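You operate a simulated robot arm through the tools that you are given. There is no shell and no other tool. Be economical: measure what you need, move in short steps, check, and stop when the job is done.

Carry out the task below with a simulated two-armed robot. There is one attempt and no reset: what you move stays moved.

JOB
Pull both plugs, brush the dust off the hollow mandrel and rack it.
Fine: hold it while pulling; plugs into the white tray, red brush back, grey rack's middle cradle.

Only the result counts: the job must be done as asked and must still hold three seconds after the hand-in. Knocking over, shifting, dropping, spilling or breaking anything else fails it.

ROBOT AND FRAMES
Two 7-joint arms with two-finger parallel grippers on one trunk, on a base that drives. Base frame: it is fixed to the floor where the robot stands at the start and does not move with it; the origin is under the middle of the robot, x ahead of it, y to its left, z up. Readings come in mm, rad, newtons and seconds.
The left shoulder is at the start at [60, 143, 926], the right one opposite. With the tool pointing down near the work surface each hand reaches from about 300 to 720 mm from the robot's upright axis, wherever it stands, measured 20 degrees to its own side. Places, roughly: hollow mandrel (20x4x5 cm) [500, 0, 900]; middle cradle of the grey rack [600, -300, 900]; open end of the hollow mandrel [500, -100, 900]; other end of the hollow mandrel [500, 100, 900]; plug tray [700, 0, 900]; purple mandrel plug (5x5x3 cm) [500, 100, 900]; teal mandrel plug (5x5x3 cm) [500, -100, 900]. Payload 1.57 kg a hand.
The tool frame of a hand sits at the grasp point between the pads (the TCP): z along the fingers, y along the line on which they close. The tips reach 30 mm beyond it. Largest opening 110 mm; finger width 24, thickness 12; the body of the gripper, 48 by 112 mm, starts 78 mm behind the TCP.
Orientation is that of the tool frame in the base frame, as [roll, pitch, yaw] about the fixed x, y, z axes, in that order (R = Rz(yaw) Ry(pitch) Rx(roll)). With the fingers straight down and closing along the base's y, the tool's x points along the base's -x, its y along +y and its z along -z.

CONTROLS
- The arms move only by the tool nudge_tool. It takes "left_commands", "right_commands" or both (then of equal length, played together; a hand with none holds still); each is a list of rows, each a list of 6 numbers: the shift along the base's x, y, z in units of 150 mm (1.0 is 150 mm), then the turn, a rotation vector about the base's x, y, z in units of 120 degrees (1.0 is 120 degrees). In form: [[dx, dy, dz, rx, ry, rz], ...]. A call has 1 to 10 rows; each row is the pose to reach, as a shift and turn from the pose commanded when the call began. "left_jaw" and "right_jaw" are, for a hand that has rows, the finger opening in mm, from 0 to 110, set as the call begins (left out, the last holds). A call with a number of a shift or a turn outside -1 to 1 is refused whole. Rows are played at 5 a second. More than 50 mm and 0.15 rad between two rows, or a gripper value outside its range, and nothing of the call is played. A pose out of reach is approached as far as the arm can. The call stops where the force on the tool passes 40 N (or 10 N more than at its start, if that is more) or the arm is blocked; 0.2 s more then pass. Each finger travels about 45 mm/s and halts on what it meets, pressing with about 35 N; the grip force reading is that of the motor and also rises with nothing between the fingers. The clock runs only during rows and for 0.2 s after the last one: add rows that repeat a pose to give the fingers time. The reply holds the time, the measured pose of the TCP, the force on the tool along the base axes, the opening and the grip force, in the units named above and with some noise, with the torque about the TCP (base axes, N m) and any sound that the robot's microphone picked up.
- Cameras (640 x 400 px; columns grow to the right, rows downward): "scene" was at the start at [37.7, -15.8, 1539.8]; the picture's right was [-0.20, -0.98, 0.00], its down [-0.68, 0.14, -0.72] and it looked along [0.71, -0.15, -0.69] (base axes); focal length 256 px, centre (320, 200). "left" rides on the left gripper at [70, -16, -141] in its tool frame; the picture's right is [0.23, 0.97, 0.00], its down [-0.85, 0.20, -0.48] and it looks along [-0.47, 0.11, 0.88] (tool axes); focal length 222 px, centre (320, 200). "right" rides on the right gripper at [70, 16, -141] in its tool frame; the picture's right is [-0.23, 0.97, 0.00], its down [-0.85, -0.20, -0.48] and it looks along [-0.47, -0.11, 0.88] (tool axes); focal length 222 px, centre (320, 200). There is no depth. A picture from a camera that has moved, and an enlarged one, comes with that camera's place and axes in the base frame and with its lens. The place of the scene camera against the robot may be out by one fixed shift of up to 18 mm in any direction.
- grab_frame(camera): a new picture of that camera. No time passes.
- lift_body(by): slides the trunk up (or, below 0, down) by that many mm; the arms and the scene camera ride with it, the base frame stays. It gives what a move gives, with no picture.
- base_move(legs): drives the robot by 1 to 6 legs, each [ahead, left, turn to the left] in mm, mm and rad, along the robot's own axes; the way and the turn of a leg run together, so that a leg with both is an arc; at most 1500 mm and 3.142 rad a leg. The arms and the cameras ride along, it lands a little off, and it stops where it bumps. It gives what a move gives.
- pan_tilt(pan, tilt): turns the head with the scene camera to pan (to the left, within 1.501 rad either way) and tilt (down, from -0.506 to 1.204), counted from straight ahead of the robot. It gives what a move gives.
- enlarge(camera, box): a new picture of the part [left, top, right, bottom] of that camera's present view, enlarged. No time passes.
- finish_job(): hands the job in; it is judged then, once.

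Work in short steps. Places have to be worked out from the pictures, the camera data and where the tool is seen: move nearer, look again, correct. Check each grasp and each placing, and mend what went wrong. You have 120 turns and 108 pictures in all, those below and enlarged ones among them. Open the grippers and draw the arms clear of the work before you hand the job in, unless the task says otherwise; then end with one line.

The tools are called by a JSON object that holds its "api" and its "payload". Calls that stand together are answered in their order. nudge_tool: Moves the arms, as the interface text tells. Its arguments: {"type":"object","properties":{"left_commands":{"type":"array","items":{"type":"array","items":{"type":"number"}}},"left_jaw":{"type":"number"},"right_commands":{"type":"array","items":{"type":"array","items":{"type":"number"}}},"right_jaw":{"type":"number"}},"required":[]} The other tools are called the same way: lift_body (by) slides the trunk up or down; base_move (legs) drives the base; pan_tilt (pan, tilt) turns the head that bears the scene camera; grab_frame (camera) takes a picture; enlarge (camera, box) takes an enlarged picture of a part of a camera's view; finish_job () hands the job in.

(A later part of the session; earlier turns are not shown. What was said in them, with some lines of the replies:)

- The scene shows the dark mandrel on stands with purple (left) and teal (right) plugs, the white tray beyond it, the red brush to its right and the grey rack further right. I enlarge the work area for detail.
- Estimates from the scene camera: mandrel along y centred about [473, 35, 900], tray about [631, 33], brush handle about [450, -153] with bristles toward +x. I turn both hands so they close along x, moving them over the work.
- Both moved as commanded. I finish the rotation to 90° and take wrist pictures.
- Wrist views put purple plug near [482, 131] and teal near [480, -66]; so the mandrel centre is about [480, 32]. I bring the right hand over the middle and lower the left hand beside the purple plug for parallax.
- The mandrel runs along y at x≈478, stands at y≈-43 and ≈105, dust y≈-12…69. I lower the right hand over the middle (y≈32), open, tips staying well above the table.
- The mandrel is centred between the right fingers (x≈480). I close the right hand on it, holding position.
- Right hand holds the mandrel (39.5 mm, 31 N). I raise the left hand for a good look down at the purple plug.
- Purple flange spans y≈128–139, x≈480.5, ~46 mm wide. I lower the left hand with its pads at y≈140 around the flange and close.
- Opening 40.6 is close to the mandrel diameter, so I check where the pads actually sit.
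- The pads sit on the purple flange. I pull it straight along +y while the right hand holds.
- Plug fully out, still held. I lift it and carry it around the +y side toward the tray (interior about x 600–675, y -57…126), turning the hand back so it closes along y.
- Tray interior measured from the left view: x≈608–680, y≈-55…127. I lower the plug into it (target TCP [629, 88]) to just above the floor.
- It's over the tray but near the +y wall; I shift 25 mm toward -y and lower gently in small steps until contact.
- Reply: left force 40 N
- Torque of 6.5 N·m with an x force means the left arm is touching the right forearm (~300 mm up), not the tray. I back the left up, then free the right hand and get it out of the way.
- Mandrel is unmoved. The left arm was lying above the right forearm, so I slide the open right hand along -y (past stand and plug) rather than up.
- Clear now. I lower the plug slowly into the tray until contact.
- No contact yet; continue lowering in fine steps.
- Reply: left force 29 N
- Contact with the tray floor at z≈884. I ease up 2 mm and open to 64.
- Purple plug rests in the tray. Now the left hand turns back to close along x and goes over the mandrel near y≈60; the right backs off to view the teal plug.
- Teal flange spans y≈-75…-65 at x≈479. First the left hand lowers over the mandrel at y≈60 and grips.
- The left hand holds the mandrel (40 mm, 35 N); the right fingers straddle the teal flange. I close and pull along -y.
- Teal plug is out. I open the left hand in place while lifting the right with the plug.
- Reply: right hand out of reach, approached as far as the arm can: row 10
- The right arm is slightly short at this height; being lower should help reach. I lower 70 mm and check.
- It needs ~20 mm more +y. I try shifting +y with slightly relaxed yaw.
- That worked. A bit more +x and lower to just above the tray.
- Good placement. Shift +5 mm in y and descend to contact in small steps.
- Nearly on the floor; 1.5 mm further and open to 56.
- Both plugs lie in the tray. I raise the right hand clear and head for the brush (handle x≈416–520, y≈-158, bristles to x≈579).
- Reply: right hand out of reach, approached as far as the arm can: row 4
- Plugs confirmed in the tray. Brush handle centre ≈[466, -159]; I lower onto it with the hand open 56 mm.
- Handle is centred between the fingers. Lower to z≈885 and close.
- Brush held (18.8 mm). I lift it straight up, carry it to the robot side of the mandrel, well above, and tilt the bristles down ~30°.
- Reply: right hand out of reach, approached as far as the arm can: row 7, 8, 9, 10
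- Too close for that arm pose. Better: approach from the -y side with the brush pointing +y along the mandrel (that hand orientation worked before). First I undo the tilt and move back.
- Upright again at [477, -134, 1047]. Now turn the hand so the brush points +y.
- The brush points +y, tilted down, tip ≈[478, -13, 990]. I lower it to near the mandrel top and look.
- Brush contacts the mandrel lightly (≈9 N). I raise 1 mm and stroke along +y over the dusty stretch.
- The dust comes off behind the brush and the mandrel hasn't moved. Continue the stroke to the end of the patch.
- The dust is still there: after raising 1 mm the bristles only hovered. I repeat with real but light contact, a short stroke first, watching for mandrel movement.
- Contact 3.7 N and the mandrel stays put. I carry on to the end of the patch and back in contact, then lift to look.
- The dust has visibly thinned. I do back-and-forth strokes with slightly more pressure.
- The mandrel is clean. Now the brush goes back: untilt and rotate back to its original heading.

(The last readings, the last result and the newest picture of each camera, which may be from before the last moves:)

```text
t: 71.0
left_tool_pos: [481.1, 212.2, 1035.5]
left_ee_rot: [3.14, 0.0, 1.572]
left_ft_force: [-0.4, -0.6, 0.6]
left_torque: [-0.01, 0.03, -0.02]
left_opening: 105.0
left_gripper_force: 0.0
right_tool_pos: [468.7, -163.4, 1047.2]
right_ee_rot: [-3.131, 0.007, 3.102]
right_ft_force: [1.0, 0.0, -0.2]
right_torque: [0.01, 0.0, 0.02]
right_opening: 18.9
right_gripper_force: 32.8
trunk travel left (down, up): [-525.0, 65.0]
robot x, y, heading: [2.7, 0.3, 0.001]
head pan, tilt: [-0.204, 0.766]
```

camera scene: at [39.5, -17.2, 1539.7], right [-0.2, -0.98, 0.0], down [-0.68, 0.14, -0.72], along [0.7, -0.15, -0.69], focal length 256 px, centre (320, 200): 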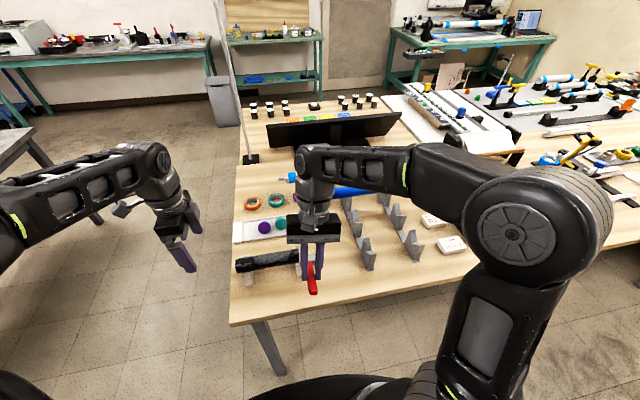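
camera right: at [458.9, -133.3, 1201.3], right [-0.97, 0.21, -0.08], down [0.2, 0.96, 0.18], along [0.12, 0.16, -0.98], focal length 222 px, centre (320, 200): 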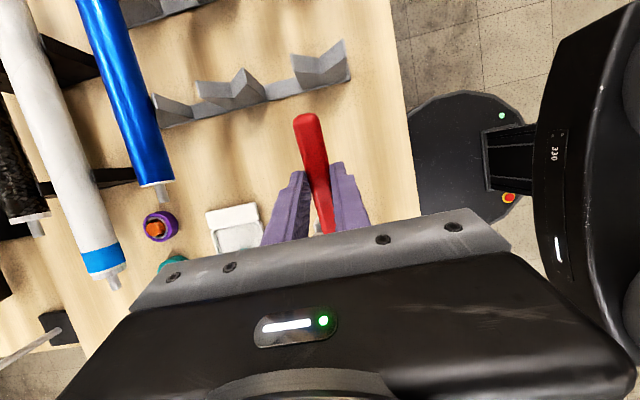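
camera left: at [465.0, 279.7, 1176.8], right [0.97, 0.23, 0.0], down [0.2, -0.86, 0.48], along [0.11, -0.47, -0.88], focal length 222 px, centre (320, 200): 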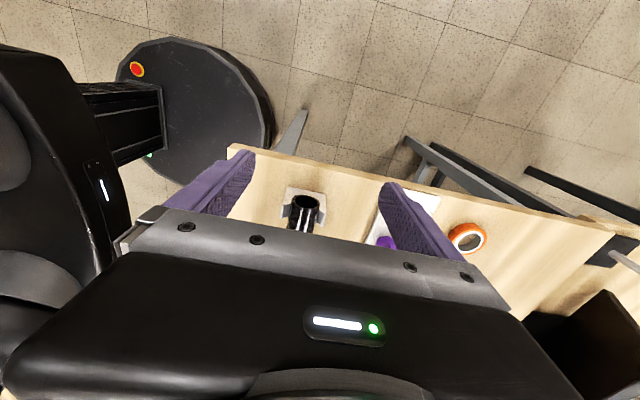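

Lower the brush over its original spot.

{"api": "nudge_tool", "payload": {"right_commands": [[-0.017, 0.03, -0.2, 0, 0, 0.002], [-0.017, 0.03, -0.45, 0, 0, 0.002], [-0.017, 0.03, -0.7, 0, 0, 0.002], [-0.017, 0.03, -0.95, 0, 0, 0.002], [-0.017, 0.03, -0.98, 0, 0, 0.002], [-0.017, 0.03, -0.98, 0, 0, 0.002]]}}

{"api": "grab_frame", "payload": {"camera": "right"}}

{"api": "enlarge", "payload": {"camera": "scene", "box": [220, 180, 360, 290]}}

```text
t: 72.4
left_tool_pos: [481.0, 212.4, 1036.2]
left_ee_rot: [3.14, 0.002, 1.571]
left_ft_force: [0.2, -0.1, 0.5]
left_torque: [0.0, 0.01, 0.03]
left_opening: 105.1
left_gripper_force: 0.1
right_tool_pos: [465.2, -158.4, 898.8]
right_ee_rot: [-3.132, 0.006, 3.107]
right_ft_force: [-0.2, -0.4, -0.4]
right_torque: [0.0, 0.0, -0.03]
right_opening: 18.7
right_gripper_force: 32.8
trunk travel left (down, up): [-525.0, 65.0]
robot x, y, heading: [1.6, -2.9, 0.001]
head pan, tilt: [-0.204, 0.766]
```

```text
55 pictures are left
camera right: at [394.0, -138.4, 1038.5], right [0.26, 0.97, -0.01], down [0.84, -0.22, 0.49], along [0.47, -0.13, -0.87], focal length 222 px, centre (320, 200)
```

right: 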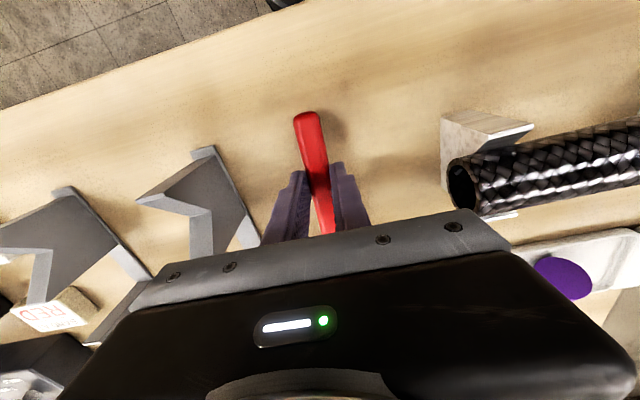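

```text
3.64 times, centred on (290, 235) of scene
camera zoom: at [37.8, -15.7, 1539.8], right [-0.2, -0.98, 0.0], down [-0.68, 0.14, -0.72], along [0.71, -0.15, -0.69], focal length 931 px, centre (429, 73)
```

zoom: 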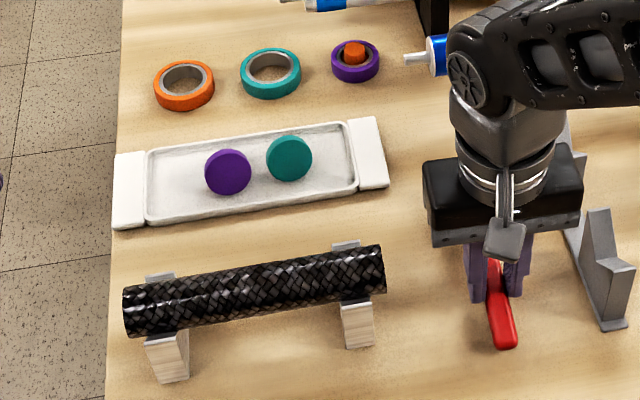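

Position matches. Lower the last 13 mm gently.

{"api": "nudge_tool", "payload": {"right_commands": [[0.005, 0, -0.04, 0, 0, 0], [0.005, 0, -0.075, 0, 0, 0], [0.005, 0, -0.085, 0, 0, 0], [0.005, 0, -0.09, 0, 0, 0]]}}

```text
t: 73.4
left_tool_pos: [480.6, 212.0, 1035.0]
left_ee_rot: [3.141, -0.001, 1.571]
left_ft_force: [-0.3, 0.1, 0.1]
left_torque: [0.03, 0.01, -0.01]
left_opening: 105.2
left_gripper_force: 0.0
right_tool_pos: [467.1, -158.3, 887.6]
right_ee_rot: [-3.132, 0.007, 3.105]
right_ft_force: [5.1, -1.3, 15.8]
right_torque: [0.06, 0.66, 0.03]
right_opening: 18.9
right_gripper_force: 32.5
trunk travel left (down, up): [-525.0, 65.0]
robot x, y, heading: [2.1, 1.3, 0.005]
head pan, tilt: [-0.204, 0.766]
```

The brush is on the table (16 N). I open the hand.

{"api": "nudge_tool", "payload": {"right_commands": [[0, 0, 0.004, 0, 0, 0], [0, 0, 0.004, 0, 0, 0], [0, 0, 0.004, 0, 0, 0], [0, 0, 0.004, 0, 0, 0]], "right_jaw": 56}}

{"api": "nudge_tool", "payload": {"right_commands": [[0, 0, 0.2, 0, 0, 0], [0, 0, 0.5, 0, 0, 0], [0, 0, 0.8, 0, 0, 0], [0, 0, 0.95, 0, 0, 0]]}}

{"api": "grab_frame", "payload": {"camera": "right"}}

```text
t: 74.4
left_tool_pos: [482.1, 211.9, 1035.5]
left_ee_rot: [3.141, 0.001, 1.57]
left_ft_force: [-0.5, -0.5, 0.4]
left_torque: [-0.02, 0.01, -0.01]
left_opening: 105.2
left_gripper_force: 0.1
right_tool_pos: [465.9, -158.4, 886.1]
right_ee_rot: [-3.131, 0.007, 3.106]
right_ft_force: [-0.3, 0.3, -0.2]
right_torque: [-0.01, 0.03, -0.03]
right_opening: 55.6
right_gripper_force: 0.1
trunk travel left (down, up): [-525.0, 65.0]
robot x, y, heading: [-0.2, -1.2, -0.0]
head pan, tilt: [-0.204, 0.766]
```

```text
t: 75.4
left_tool_pos: [479.3, 211.8, 1035.8]
left_ee_rot: [3.14, -0.001, 1.57]
left_ft_force: [-0.5, 0.1, 0.4]
left_torque: [-0.02, 0.01, 0.0]
left_opening: 105.4
left_gripper_force: 0.0
right_tool_pos: [465.2, -160.0, 1031.0]
right_ee_rot: [-3.13, 0.005, 3.106]
right_ft_force: [0.3, 0.1, 0.1]
right_torque: [-0.04, -0.02, 0.01]
right_opening: 56.0
right_gripper_force: 0.1
trunk travel left (down, up): [-525.0, 65.0]
robot x, y, heading: [-4.1, -0.2, -0.001]
head pan, tilt: [-0.204, 0.766]
```

```text
53 pictures are left
camera right: at [394.0, -137.9, 1169.4], right [0.26, 0.97, -0.01], down [0.84, -0.22, 0.49], along [0.47, -0.13, -0.87], focal length 222 px, centre (320, 200)
```

right: 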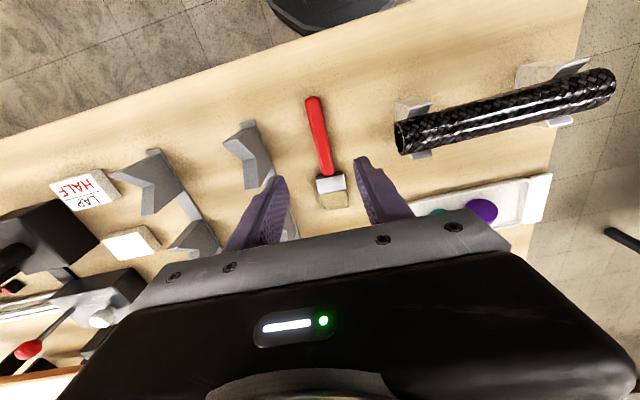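

Brush is back in place. Now I examine the rack: move the right hand in front of it and take views.

{"api": "nudge_tool", "payload": {"right_commands": [[0, -0.3, 0, 0, 0, 0.01], [-0.1, -0.6, 0, 0, 0, 0.017], [-0.2, -0.9, 0, 0, 0, 0.017], [-0.25, -0.95, 0.1, 0, 0, 0.017], [-0.25, -0.95, 0.1, 0, 0, 0.017]]}}

{"api": "grab_frame", "payload": {"camera": "right"}}

{"api": "enlarge", "payload": {"camera": "scene", "box": [320, 150, 450, 280]}}

```text
t: 76.6
left_tool_pos: [481.6, 211.6, 1036.1]
left_ee_rot: [3.141, 0.0, 1.57]
left_ft_force: [-0.7, -0.1, -0.4]
left_torque: [0.02, 0.0, -0.03]
left_opening: 105.0
left_gripper_force: 0.0
right_tool_pos: [427.3, -301.9, 1045.3]
right_ee_rot: [-3.132, 0.006, 3.142]
right_ft_force: [0.7, 0.0, 0.2]
right_torque: [0.0, 0.01, 0.0]
right_opening: 56.2
right_gripper_force: 0.0
trunk travel left (down, up): [-525.0, 65.0]
robot x, y, heading: [4.3, -1.3, -0.001]
head pan, tilt: [-0.204, 0.766]
```

```text
52 pictures are left
camera right: at [356.0, -284.4, 1184.5], right [0.23, 0.97, -0.01], down [0.85, -0.19, 0.49], along [0.47, -0.12, -0.87], focal length 222 px, centre (320, 200)
```

right: 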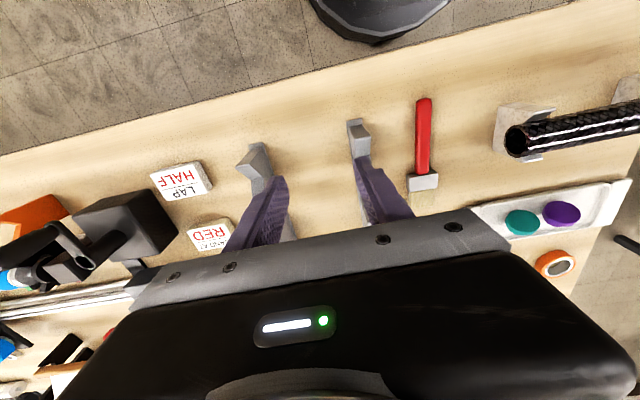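

```text
3.08 times, centred on (385, 215) of scene
camera zoom: at [37.8, -16.0, 1539.8], right [-0.2, -0.98, 0.0], down [-0.68, 0.14, -0.72], along [0.71, -0.15, -0.69], focal length 788 px, centre (120, 154)
```

zoom: 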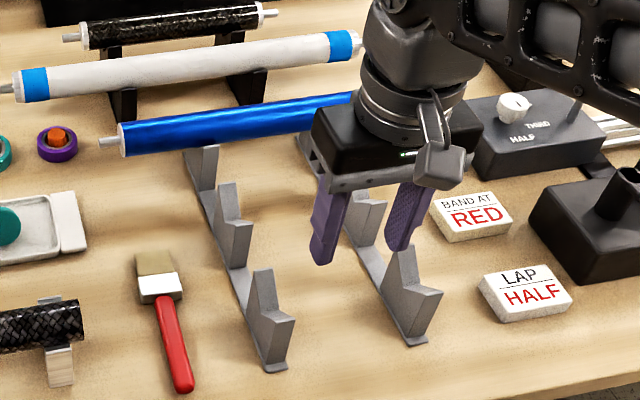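

I need a better view of the rack; I turn the right hand to close along x (as needed for carrying) and look at the rack from above.

{"api": "nudge_tool", "payload": {"right_commands": [[0.05, 0.05, 0, 0, 0, 0.07], [0.1, 0.1, 0, 0, 0, 0.14], [0.2, 0.2, 0, 0, 0, 0.21], [0.3, 0.3, 0, 0, 0, 0.28], [0.4, 0.4, 0, 0, 0, 0.35], [0.5, 0.5, 0, 0, 0, 0.42], [0.6, 0.5, 0, 0, 0, 0.49], [0.7, 0.5, 0, 0, 0, 0.56], [0.8, 0.5, 0, 0, 0, 0.63], [0.9, 0.5, 0, 0, 0, 0.7]]}}

{"api": "nudge_tool", "payload": {"right_commands": [[0.1, 0, 0, 0, 0, 0.05], [0.25, 0, 0, 0, 0, 0.05], [0.25, 0, 0, 0, 0, 0.05]]}}

{"api": "grab_frame", "payload": {"camera": "right"}}

{"api": "grab_frame", "payload": {"camera": "scene"}}

```text
t: 78.8
left_tool_pos: [481.5, 212.2, 1035.4]
left_ee_rot: [-3.141, 0.002, 1.571]
left_ft_force: [0.2, -0.3, -0.7]
left_torque: [-0.02, -0.01, 0.01]
left_opening: 104.9
left_gripper_force: 0.1
right_tool_pos: [564.5, -226.5, 1043.4]
right_ee_rot: [-3.133, 0.005, -1.671]
right_ft_force: [-0.8, 0.1, -0.4]
right_torque: [-0.01, -0.01, 0.01]
right_opening: 56.2
right_gripper_force: 0.1
trunk travel left (down, up): [-525.0, 65.0]
robot x, y, heading: [-0.4, -1.4, -0.007]
head pan, tilt: [-0.204, 0.766]
```

```text
t: 79.6
left_tool_pos: [481.2, 211.1, 1036.3]
left_ee_rot: [3.141, 0.0, 1.571]
left_ft_force: [0.6, -0.4, -0.1]
left_torque: [-0.01, 0.0, 0.0]
left_opening: 105.0
left_gripper_force: 0.1
right_tool_pos: [600.8, -228.1, 1045.7]
right_ee_rot: [-3.131, 0.007, -1.57]
right_ft_force: [0.4, 0.8, 0.2]
right_torque: [-0.01, -0.03, 0.02]
right_opening: 56.0
right_gripper_force: 0.2
trunk travel left (down, up): [-525.0, 65.0]
robot x, y, heading: [-2.5, -0.2, 0.001]
head pan, tilt: [-0.204, 0.766]
```

```text
50 pictures are left
camera right: at [582.4, -298.4, 1184.0], right [-0.97, 0.23, -0.01], down [0.19, 0.85, 0.49], along [0.12, 0.47, -0.87], focal length 222 px, centre (320, 200)
```

right: 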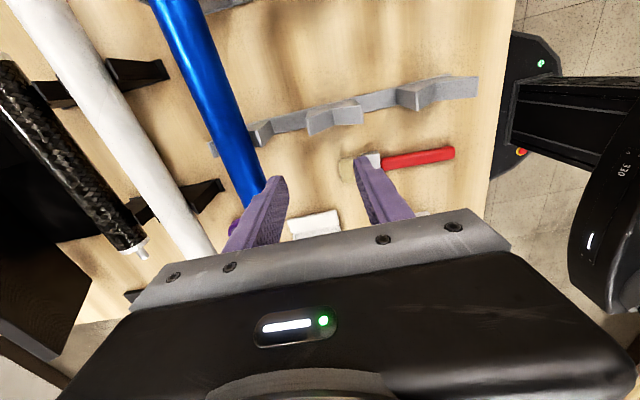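

```text
49 pictures are left
camera scene: at [37.4, -16.3, 1539.8], right [-0.2, -0.98, 0.0], down [-0.68, 0.14, -0.72], along [0.71, -0.15, -0.69], focal length 256 px, centre (320, 200)
```

scene: 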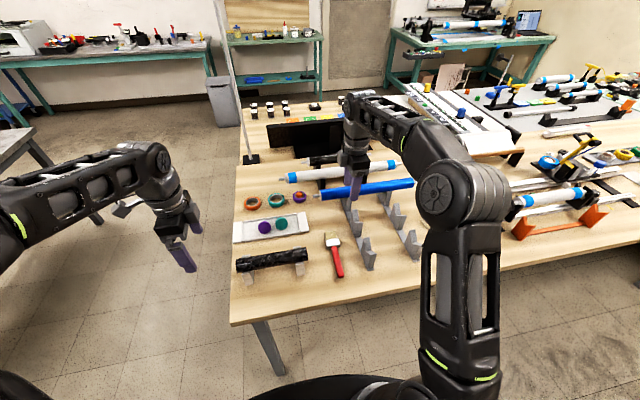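

Both rails are unobstructed in the scene view now; I enlarge them in both cameras.

{"api": "enlarge", "payload": {"camera": "scene", "box": [335, 180, 435, 280]}}

{"api": "enlarge", "payload": {"camera": "right", "box": [190, 40, 490, 180]}}

```text
4.00 times, centred on (385, 230) of scene
camera zoom: at [37.4, -16.3, 1539.8], right [-0.2, -0.98, 0.0], down [-0.68, 0.14, -0.72], along [0.71, -0.15, -0.69], focal length 1024 px, centre (60, 80)
```

zoom: 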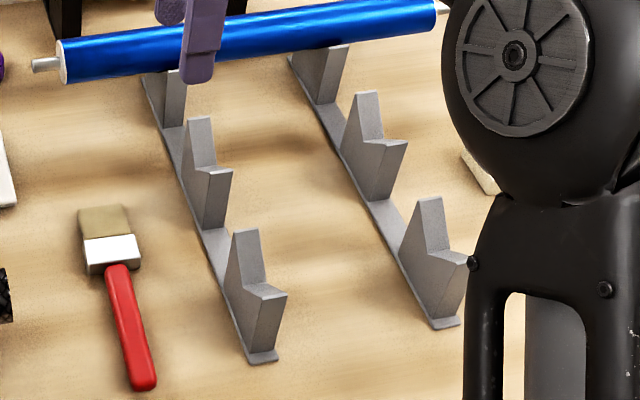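

```text
2.13 times, centred on (340, 110) of right
camera zoom: at [582.4, -298.4, 1184.0], right [-0.97, 0.23, -0.01], down [0.19, 0.85, 0.49], along [0.12, 0.47, -0.87], focal length 474 px, centre (277, 392)
```

zoom: 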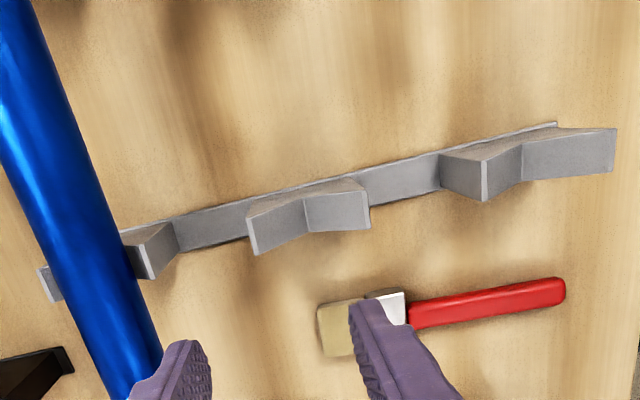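

Cradles are V-blocks. The near rail's middle notch is about x≈580, y -259…-238. I move the hand toward -y to measure the far rail.

{"api": "nudge_tool", "payload": {"right_commands": [[-0.05, -0.3, 0, 0, 0, 0], [-0.1, -0.6, 0, 0, 0, 0], [-0.1, -0.9, 0, 0, 0, 0], [-0.1, -0.95, 0, 0, 0, 0]]}}

{"api": "enlarge", "payload": {"camera": "right", "box": [190, 0, 490, 240]}}

```text
t: 80.6
left_tool_pos: [481.4, 210.6, 1036.8]
left_ee_rot: [-3.141, 0.001, 1.57]
left_ft_force: [-0.1, -0.3, 0.1]
left_torque: [-0.02, 0.0, -0.04]
left_opening: 105.0
left_gripper_force: 0.1
right_tool_pos: [586.2, -368.9, 1044.4]
right_ee_rot: [-3.127, 0.006, -1.568]
right_ft_force: [-0.4, 1.1, 0.2]
right_torque: [0.01, -0.01, -0.01]
right_opening: 55.9
right_gripper_force: 0.0
trunk travel left (down, up): [-525.0, 65.0]
robot x, y, heading: [4.6, -1.6, 0.001]
head pan, tilt: [-0.204, 0.766]
```

```text
1.67 times, centred on (340, 120) of right
camera zoom: at [566.8, -439.9, 1184.0], right [-0.97, 0.23, -0.01], down [0.19, 0.85, 0.49], along [0.12, 0.47, -0.87], focal length 370 px, centre (287, 333)
```

zoom: 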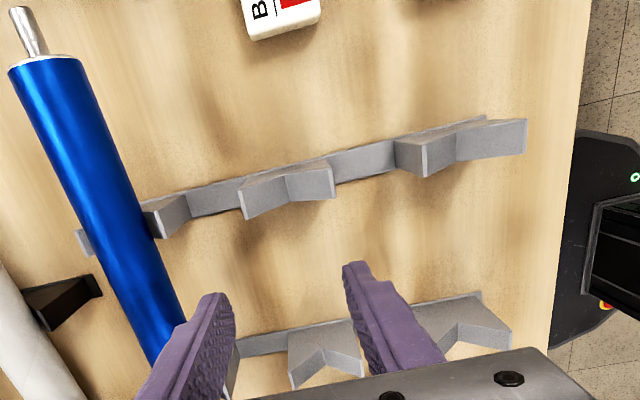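

Far rail middle notch: x≈580, y≈-411…-392; notch z≈881. So mandrel target is x≈580, y≈-325.5. I return to pick up the mandrel at its middle, y≈31.5.

{"api": "nudge_tool", "payload": {"right_commands": [[-0.1, 0.25, 0.05, 0, 0, 0], [-0.2, 0.5, 0.05, 0, 0, 0], [-0.3, 0.75, 0.05, 0, 0, 0], [-0.35, 1.0, 0.05, 0, 0, 0]], "right_jaw": 100}}

{"api": "nudge_tool", "payload": {"right_commands": [[-0.1, 0.25, 0, 0, 0, 0], [-0.2, 0.5, 0, 0, 0, 0], [-0.3, 0.75, 0, 0, 0, 0], [-0.35, 1.0, 0, 0, 0, 0]]}}

{"api": "nudge_tool", "payload": {"right_commands": [[0, 0.25, 0, 0, 0, 0], [0, 0.5, 0, 0, 0, 0], [0, 0.65, 0, 0, 0, 0], [0, 0.65, 0, 0, 0, 0]]}}

{"api": "grab_frame", "payload": {"camera": "right"}}

```text
t: 81.6
left_tool_pos: [482.4, 212.4, 1036.1]
left_ee_rot: [-3.141, -0.001, 1.571]
left_ft_force: [-0.3, 0.0, 0.0]
left_torque: [-0.02, 0.0, -0.01]
left_opening: 105.2
left_gripper_force: 0.0
right_tool_pos: [534.4, -218.8, 1052.9]
right_ee_rot: [-3.132, 0.005, -1.57]
right_ft_force: [-0.1, 0.1, -0.3]
right_torque: [-0.05, 0.03, -0.01]
right_opening: 99.9
right_gripper_force: 0.1
trunk travel left (down, up): [-525.0, 65.0]
robot x, y, heading: [-2.3, 1.5, -0.004]
head pan, tilt: [-0.204, 0.766]
```

```text
t: 82.6
left_tool_pos: [481.2, 211.9, 1035.1]
left_ee_rot: [-3.141, 0.003, 1.569]
left_ft_force: [-0.4, -0.8, 0.9]
left_torque: [-0.01, -0.01, 0.03]
left_opening: 105.1
left_gripper_force: 0.2
right_tool_pos: [481.5, -67.7, 1052.6]
right_ee_rot: [-3.131, 0.004, -1.571]
right_ft_force: [-0.2, 0.8, 0.5]
right_torque: [-0.01, 0.0, -0.03]
right_opening: 100.0
right_gripper_force: 0.0
trunk travel left (down, up): [-525.0, 65.0]
robot x, y, heading: [2.7, -1.6, -0.002]
head pan, tilt: [-0.204, 0.766]
```

```text
t: 83.6
left_tool_pos: [481.1, 212.0, 1035.6]
left_ee_rot: [-3.141, 0.0, 1.572]
left_ft_force: [0.0, 0.4, 0.7]
left_torque: [-0.01, 0.0, -0.02]
left_opening: 104.9
left_gripper_force: 0.0
right_tool_pos: [481.8, 29.7, 1051.0]
right_ee_rot: [-3.131, 0.007, -1.571]
right_ft_force: [-0.3, -0.1, -0.1]
right_torque: [0.03, 0.0, -0.02]
right_opening: 100.2
right_gripper_force: 0.0
trunk travel left (down, up): [-525.0, 65.0]
robot x, y, heading: [1.9, -3.1, 0.006]
head pan, tilt: [-0.204, 0.766]
```

```text
45 pictures are left
camera right: at [461.9, -41.9, 1191.4], right [-0.97, 0.23, -0.01], down [0.19, 0.85, 0.49], along [0.12, 0.47, -0.87], focal length 222 px, centre (320, 200)
```

right: 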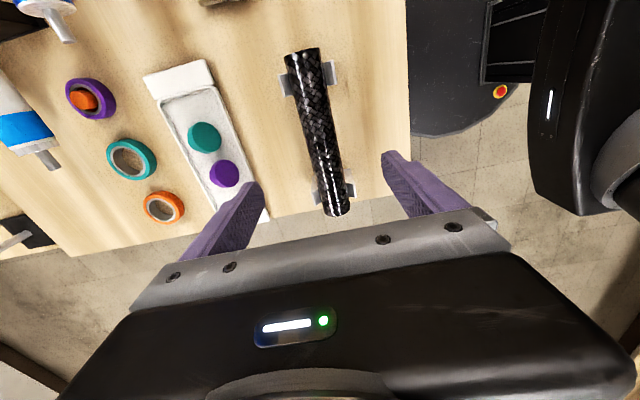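

Mandrel ends give centre y≈31. I lower the right hand over it and grip.

{"api": "nudge_tool", "payload": {"right_commands": [[-0.008, 0.01, -0.3, 0, 0, 0], [-0.008, 0.01, -0.6, 0, 0, 0], [-0.008, 0.01, -0.85, 0, 0, 0], [-0.008, 0.01, -0.913, 0, 0, 0], [-0.008, 0.01, -0.913, 0, 0, 0]]}}

{"api": "nudge_tool", "payload": {"right_commands": [[0, 0, 0, 0, 0, 0], [0, 0, 0, 0, 0, 0], [0, 0, 0, 0, 0, 0], [0, 0, 0, 0, 0, 0], [0, 0, 0, 0, 0, 0], [0, 0, 0, 0, 0, 0]], "right_jaw": 20}}

{"api": "nudge_tool", "payload": {"right_commands": [[0, 0, 0.03, 0, 0, 0], [0, 0, 0.08, 0, 0, 0], [0, 0, 0.15, 0, 0, 0], [0, 0, 0.15, 0, 0, 0]]}}

{"api": "grab_frame", "payload": {"camera": "right"}}

{"api": "enlarge", "payload": {"camera": "scene", "box": [210, 180, 350, 290]}}

```text
t: 84.8
left_tool_pos: [481.1, 211.3, 1034.9]
left_ee_rot: [3.141, -0.001, 1.57]
left_ft_force: [-0.3, -0.6, -0.5]
left_torque: [-0.03, -0.01, 0.0]
left_opening: 105.2
left_gripper_force: 0.0
right_tool_pos: [480.4, 30.1, 913.5]
right_ee_rot: [-3.131, 0.007, -1.57]
right_ft_force: [0.1, 0.8, 0.6]
right_torque: [-0.02, 0.01, 0.01]
right_opening: 99.8
right_gripper_force: 0.0
trunk travel left (down, up): [-525.0, 65.0]
robot x, y, heading: [-1.1, 1.9, -0.001]
head pan, tilt: [-0.204, 0.766]
```

```text
t: 86.2
left_tool_pos: [481.3, 212.8, 1034.9]
left_ee_rot: [3.142, -0.001, 1.57]
left_ft_force: [0.7, 0.5, 0.5]
left_torque: [-0.06, 0.02, -0.02]
left_opening: 105.1
left_gripper_force: 0.0
right_tool_pos: [479.2, 31.4, 914.3]
right_ee_rot: [-3.13, 0.006, -1.571]
right_ft_force: [-0.8, -0.4, 0.2]
right_torque: [0.05, 0.05, -0.01]
right_opening: 39.7
right_gripper_force: 34.8
trunk travel left (down, up): [-525.0, 65.0]
robot x, y, heading: [-2.4, 1.2, 0.002]
head pan, tilt: [-0.204, 0.766]
```

```text
t: 87.2
left_tool_pos: [481.5, 211.5, 1036.5]
left_ee_rot: [-3.141, 0.0, 1.571]
left_ft_force: [1.2, -0.3, 0.1]
left_torque: [-0.03, 0.02, 0.0]
left_opening: 105.3
left_gripper_force: 0.1
right_tool_pos: [480.4, 30.4, 936.8]
right_ee_rot: [-3.132, 0.007, -1.57]
right_ft_force: [0.0, 0.3, -0.6]
right_torque: [-0.02, 0.02, -0.01]
right_opening: 39.8
right_gripper_force: 35.1
trunk travel left (down, up): [-525.0, 65.0]
robot x, y, heading: [1.2, -2.8, -0.003]
head pan, tilt: [-0.204, 0.766]
```

```text
44 pictures are left
camera right: at [461.0, -40.4, 1076.5], right [-0.97, 0.23, -0.01], down [0.2, 0.85, 0.49], along [0.12, 0.47, -0.87], focal length 222 px, centre (320, 200)
```

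right: 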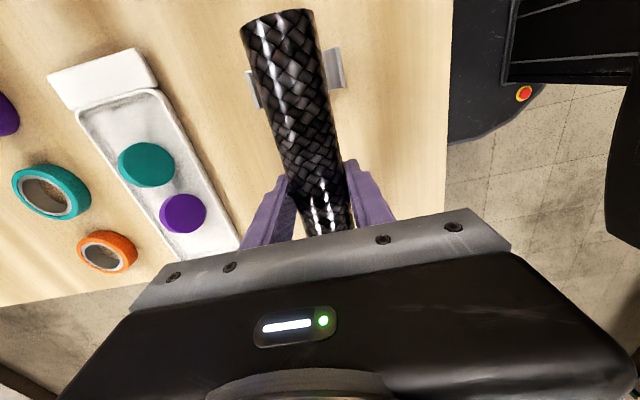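

```text
3.64 times, centred on (280, 235) of scene
camera zoom: at [37.8, -15.6, 1539.8], right [-0.2, -0.98, 0.0], down [-0.68, 0.14, -0.72], along [0.71, -0.15, -0.69], focal length 931 px, centre (466, 73)
```

zoom: 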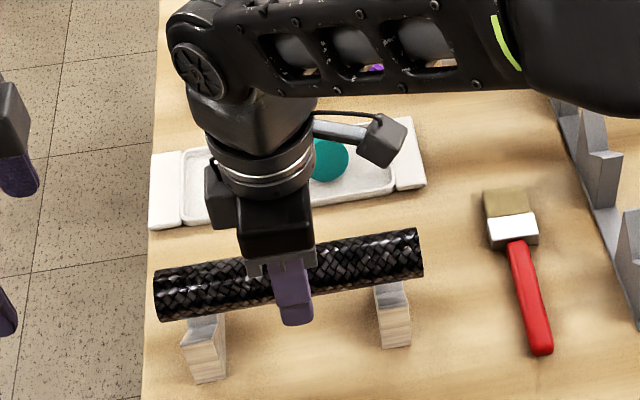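

The mandrel is lifted level. I raise it and carry it over to the rack.

{"api": "nudge_tool", "payload": {"right_commands": [[0, 0, 0.2, 0, 0, 0], [0, 0, 0.45, 0, 0, 0], [0, -0.1, 0.6, 0, 0, 0], [0.05, -0.3, 0.6, 0, 0, 0], [0.1, -0.55, 0.6, 0, 0, 0], [0.2, -0.8, 0.6, 0, 0, 0], [0.25, -1.0, 0.6, 0, 0, 0]]}}

{"api": "nudge_tool", "payload": {"right_commands": [[0.05, -0.25, 0, 0, 0, 0], [0.15, -0.5, 0, 0, 0, 0], [0.3, -0.75, 0, 0, 0, 0], [0.4, -1.0, 0, 0, 0, 0]]}}

{"api": "nudge_tool", "payload": {"right_commands": [[0.017, -0.2, 0, 0, 0, 0], [0.017, -0.37, 0, 0, 0, 0], [0.017, -0.37, 0, 0, 0, 0]]}}

{"api": "grab_frame", "payload": {"camera": "right"}}

{"api": "grab_frame", "payload": {"camera": "scene"}}

```text
t: 88.8
left_tool_pos: [481.0, 211.3, 1035.9]
left_ee_rot: [3.141, 0.001, 1.57]
left_ft_force: [0.9, -0.1, -0.7]
left_torque: [0.01, 0.01, 0.02]
left_opening: 105.3
left_gripper_force: 0.0
right_tool_pos: [516.6, -120.8, 1028.0]
right_ee_rot: [-3.131, 0.006, -1.572]
right_ft_force: [-0.4, 0.2, -1.4]
right_torque: [-0.01, -0.04, -0.01]
right_opening: 39.8
right_gripper_force: 35.1
trunk travel left (down, up): [-525.0, 65.0]
robot x, y, heading: [3.0, -0.7, 0.0]
head pan, tilt: [-0.204, 0.766]
```

```text
t: 89.8
left_tool_pos: [481.3, 211.8, 1035.9]
left_ee_rot: [3.14, -0.001, 1.571]
left_ft_force: [0.2, -0.3, 0.2]
left_torque: [0.02, -0.04, 0.02]
left_opening: 105.3
left_gripper_force: 0.2
right_tool_pos: [577.0, -270.9, 1026.2]
right_ee_rot: [-3.132, 0.007, -1.571]
right_ft_force: [0.2, 0.0, -1.9]
right_torque: [-0.02, 0.04, 0.0]
right_opening: 39.7
right_gripper_force: 34.8
trunk travel left (down, up): [-525.0, 65.0]
robot x, y, heading: [0.3, -1.7, 0.004]
head pan, tilt: [-0.204, 0.766]
```

```text
t: 90.6
left_tool_pos: [480.2, 211.4, 1034.8]
left_ee_rot: [-3.141, 0.0, 1.573]
left_ft_force: [-0.3, 0.2, -0.4]
left_torque: [0.02, -0.01, 0.02]
left_opening: 105.3
left_gripper_force: 0.0
right_tool_pos: [580.5, -326.2, 1026.6]
right_ee_rot: [-3.13, 0.005, -1.572]
right_ft_force: [-1.2, -0.2, -1.6]
right_torque: [0.03, 0.02, 0.01]
right_opening: 39.7
right_gripper_force: 34.8
trunk travel left (down, up): [-525.0, 65.0]
robot x, y, heading: [-0.4, 1.6, 0.001]
head pan, tilt: [-0.204, 0.766]
```

```text
42 pictures are left
camera right: at [560.9, -396.7, 1165.7], right [-0.97, 0.23, -0.01], down [0.19, 0.85, 0.49], along [0.12, 0.47, -0.87], focal length 222 px, centre (320, 200)
```

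right: 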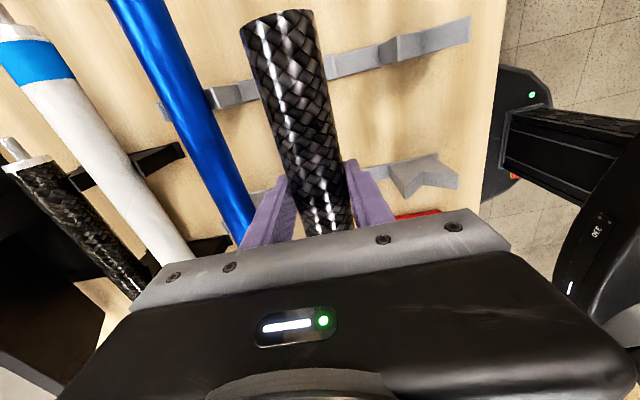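

```text
41 pictures are left
camera scene: at [37.9, -15.8, 1539.8], right [-0.2, -0.98, 0.0], down [-0.68, 0.14, -0.72], along [0.71, -0.15, -0.69], focal length 256 px, centre (320, 200)
```

scene: 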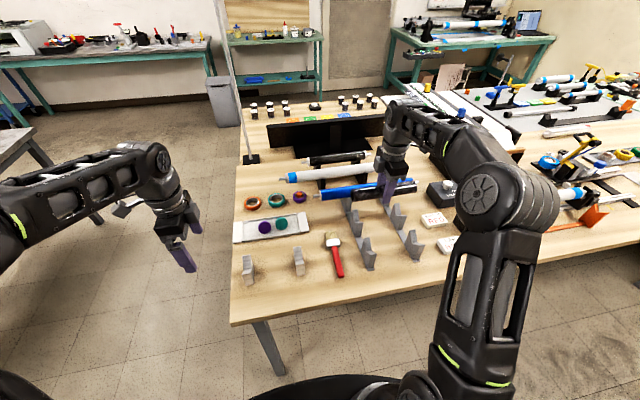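

It's above the middle cradle line ([580, -326]). I lower to z≈945 and look again.

{"api": "nudge_tool", "payload": {"right_commands": [[0, 0, -0.2, 0, 0, 0], [0, 0, -0.4, 0, 0, 0], [0, 0, -0.53, 0, 0, 0], [0, 0, -0.53, 0, 0, 0]]}}

{"api": "grab_frame", "payload": {"camera": "right"}}

{"api": "enlarge", "payload": {"camera": "scene", "box": [335, 170, 435, 270]}}

```text
t: 91.6
left_tool_pos: [480.6, 211.9, 1035.3]
left_ee_rot: [3.141, 0.0, 1.57]
left_ft_force: [0.2, -0.7, -0.3]
left_torque: [0.03, -0.03, -0.02]
left_opening: 105.0
left_gripper_force: 0.1
right_tool_pos: [579.4, -324.8, 946.4]
right_ee_rot: [-3.132, 0.01, -1.57]
right_ft_force: [0.3, -0.4, -1.5]
right_torque: [0.01, -0.03, 0.01]
right_opening: 39.8
right_gripper_force: 35.2
trunk travel left (down, up): [-525.0, 65.0]
robot x, y, heading: [-5.0, 1.8, -0.005]
head pan, tilt: [-0.204, 0.766]
```

```text
40 pictures are left
camera right: at [560.5, -395.9, 1086.8], right [-0.97, 0.23, -0.01], down [0.19, 0.85, 0.49], along [0.12, 0.47, -0.87], focal length 222 px, centre (320, 200)
```

right: 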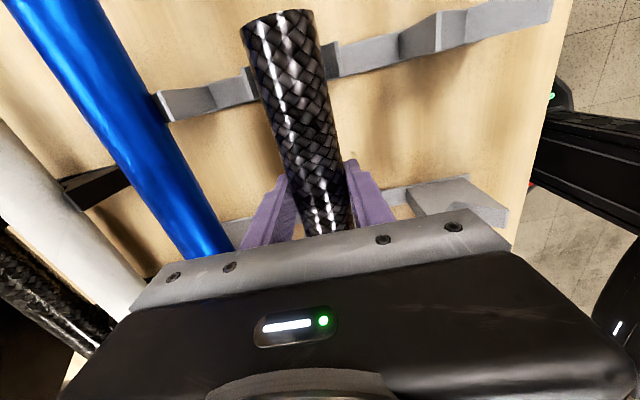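

```text
4.00 times, centred on (385, 220) of scene
camera zoom: at [37.7, -15.8, 1539.8], right [-0.2, -0.98, 0.0], down [-0.68, 0.14, -0.72], along [0.71, -0.15, -0.69], focal length 1024 px, centre (60, 120)
```

zoom: 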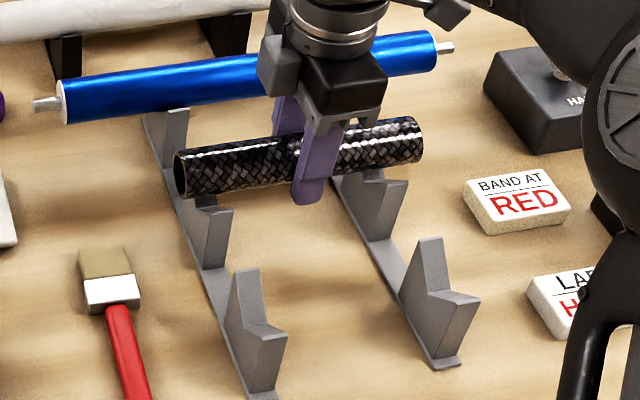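

The mandrel sits above the middle cradle on both rails. I lower in small steps.

{"api": "nudge_tool", "payload": {"right_commands": [[0, 0, -0.04, 0, 0, 0], [0, 0, -0.08, 0, 0, 0], [0, 0, -0.12, 0, 0, 0], [0, 0, -0.12, 0, 0, 0]]}}

{"api": "enlarge", "payload": {"camera": "right", "box": [140, 0, 440, 220]}}

```text
t: 92.6
left_tool_pos: [481.0, 211.2, 1035.5]
left_ee_rot: [-3.141, 0.0, 1.571]
left_ft_force: [0.2, 0.0, 0.4]
left_torque: [-0.04, -0.03, 0.0]
left_opening: 104.9
left_gripper_force: 0.0
right_tool_pos: [580.3, -324.0, 929.3]
right_ee_rot: [-3.13, 0.007, -1.572]
right_ft_force: [-1.3, 0.6, 1.7]
right_torque: [0.1, 0.0, 0.04]
right_opening: 39.5
right_gripper_force: 34.8
trunk travel left (down, up): [-525.0, 65.0]
robot x, y, heading: [2.4, 0.7, -0.001]
head pan, tilt: [-0.204, 0.766]
```

```text
1.82 times, centred on (290, 110) of right
camera zoom: at [560.8, -395.9, 1069.4], right [-0.97, 0.23, -0.01], down [0.19, 0.85, 0.49], along [0.12, 0.47, -0.87], focal length 404 px, centre (374, 364)
```

zoom: 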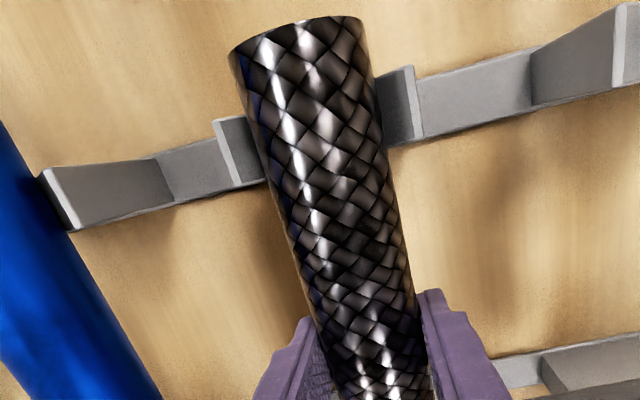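

Contact is just starting. A few more millimetres in 1 mm steps.

{"api": "nudge_tool", "payload": {"right_commands": [[0, 0, -0.007, 0, 0, 0], [0, 0, -0.014, 0, 0, 0], [0, 0, -0.014, 0, 0, 0]]}}

```text
t: 93.4
left_tool_pos: [479.4, 212.9, 1036.7]
left_ee_rot: [3.14, 0.001, 1.57]
left_ft_force: [0.3, 0.4, 0.7]
left_torque: [0.01, 0.01, -0.01]
left_opening: 105.1
left_gripper_force: 0.1
right_tool_pos: [580.9, -324.6, 929.1]
right_ee_rot: [-3.128, 0.008, -1.571]
right_ft_force: [-0.6, 0.2, 18.8]
right_torque: [0.67, 0.26, 0.15]
right_opening: 40.0
right_gripper_force: 34.7
trunk travel left (down, up): [-525.0, 65.0]
robot x, y, heading: [4.5, 4.0, -0.001]
head pan, tilt: [-0.204, 0.766]
```

Seated: 19 N vertical, no side force. I relax 1.5 mm and open.

{"api": "nudge_tool", "payload": {"right_commands": [[0, 0, 0.01, 0, 0, 0], [0, 0, 0.01, 0, 0, 0], [0, 0, 0.01, 0, 0, 0], [0, 0, 0.01, 0, 0, 0]], "right_jaw": 75}}

{"api": "enlarge", "payload": {"camera": "right", "box": [140, 0, 440, 220]}}

{"api": "enlarge", "payload": {"camera": "scene", "box": [335, 170, 435, 270]}}

```text
t: 94.4
left_tool_pos: [480.6, 211.5, 1034.6]
left_ee_rot: [3.141, -0.002, 1.569]
left_ft_force: [0.2, 0.0, 0.0]
left_torque: [0.01, 0.02, 0.02]
left_opening: 105.1
left_gripper_force: 0.1
right_tool_pos: [579.0, -325.6, 928.2]
right_ee_rot: [-3.131, 0.006, -1.571]
right_ft_force: [-0.6, -0.5, -0.4]
right_torque: [-0.01, 0.0, 0.02]
right_opening: 74.8
right_gripper_force: 0.1
trunk travel left (down, up): [-525.0, 65.0]
robot x, y, heading: [1.0, -2.9, -0.004]
head pan, tilt: [-0.204, 0.766]
```

```text
1.82 times, centred on (290, 110) of right
camera zoom: at [561.0, -396.3, 1068.3], right [-0.97, 0.23, -0.01], down [0.19, 0.85, 0.49], along [0.12, 0.47, -0.87], focal length 404 px, centre (374, 364)
```

zoom: 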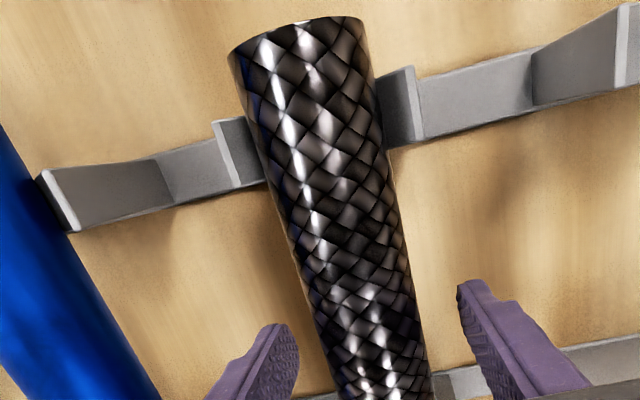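

```text
4.00 times, centred on (385, 220) of scene
camera zoom: at [37.8, -15.8, 1539.8], right [-0.2, -0.98, 0.0], down [-0.68, 0.14, -0.72], along [0.71, -0.15, -0.69], focal length 1024 px, centre (60, 120)
```

zoom: 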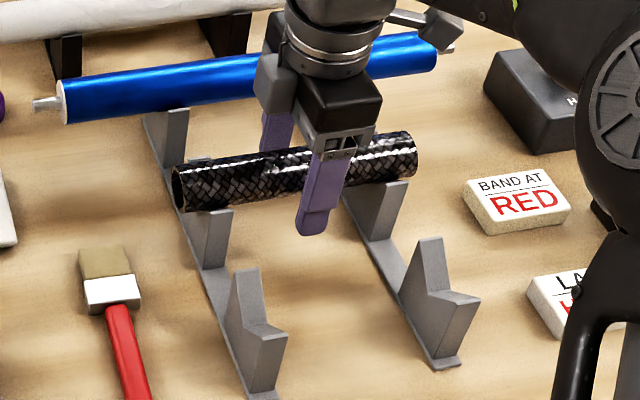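

The mandrel stays seated in the middle cradle. I raise the right hand straight up, then swing it clear.

{"api": "nudge_tool", "payload": {"right_commands": [[0, 0, 0.1, 0, 0, 0], [0, 0, 0.35, 0, 0, 0], [0, 0, 0.65, 0, 0, 0], [0, 0, 0.95, 0, 0, 0]]}}

{"api": "nudge_tool", "payload": {"right_commands": [[-0.3, 0, 0, 0, 0, 0], [-0.6, 0, 0, 0, 0, 0], [-0.9, 0, 0, 0, 0, 0], [-1.0, 0, 0, 0, 0, 0]], "right_jaw": 105}}

{"api": "enlarge", "payload": {"camera": "scene", "box": [220, 160, 440, 300]}}

```text
t: 95.4
left_tool_pos: [482.9, 212.4, 1034.3]
left_ee_rot: [-3.141, 0.0, 1.572]
left_ft_force: [0.2, 0.2, -0.9]
left_torque: [-0.03, 0.01, 0.01]
left_opening: 105.1
left_gripper_force: 0.1
right_tool_pos: [579.3, -325.9, 1048.8]
right_ee_rot: [-3.13, 0.006, -1.57]
right_ft_force: [0.1, 0.5, -0.2]
right_torque: [0.0, 0.03, 0.01]
right_opening: 74.9
right_gripper_force: 0.0
right hand out of reach, approached as far as the arm can: row 4
trunk travel left (down, up): [-525.0, 65.0]
robot x, y, heading: [-2.0, 1.2, 0.001]
head pan, tilt: [-0.204, 0.766]
```

```text
t: 96.4
left_tool_pos: [481.6, 211.5, 1035.8]
left_ee_rot: [-3.14, 0.001, 1.572]
left_ft_force: [-0.2, 0.9, 0.0]
left_torque: [0.01, -0.03, 0.0]
left_opening: 105.1
left_gripper_force: 0.1
right_tool_pos: [430.2, -325.1, 1047.8]
right_ee_rot: [-3.131, 0.007, -1.571]
right_ft_force: [0.4, -0.1, 0.0]
right_torque: [0.0, 0.01, -0.02]
right_opening: 105.1
right_gripper_force: 0.1
trunk travel left (down, up): [-525.0, 65.0]
robot x, y, heading: [-0.3, 0.2, -0.0]
head pan, tilt: [-0.204, 0.766]
```

```text
2.86 times, centred on (330, 230) of scene
camera zoom: at [37.8, -15.8, 1539.8], right [-0.2, -0.98, 0.0], down [-0.68, 0.14, -0.72], along [0.71, -0.15, -0.69], focal length 732 px, centre (291, 114)
```

zoom: 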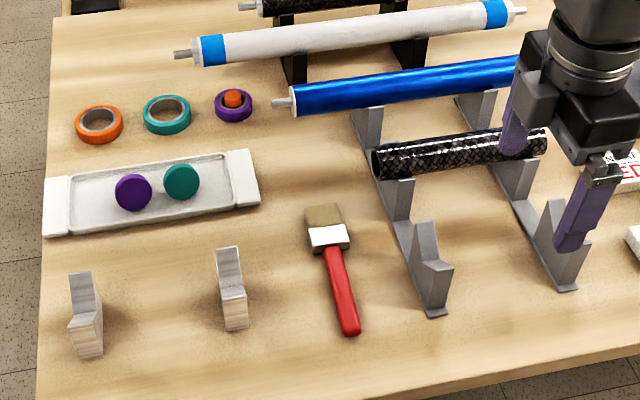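

The mandrel rests clean in the middle cradle, both plugs are in the white tray, the brush is back at its place, and both hands are open and clear. Handing in.

{"api": "finish_job", "payload": {}}

```text
The job is handed in.
```

The job is handed in: both plugs are in the white tray, the mandrel is brushed clean and sits in the grey rack's middle cradle, and the red brush is back where it was.
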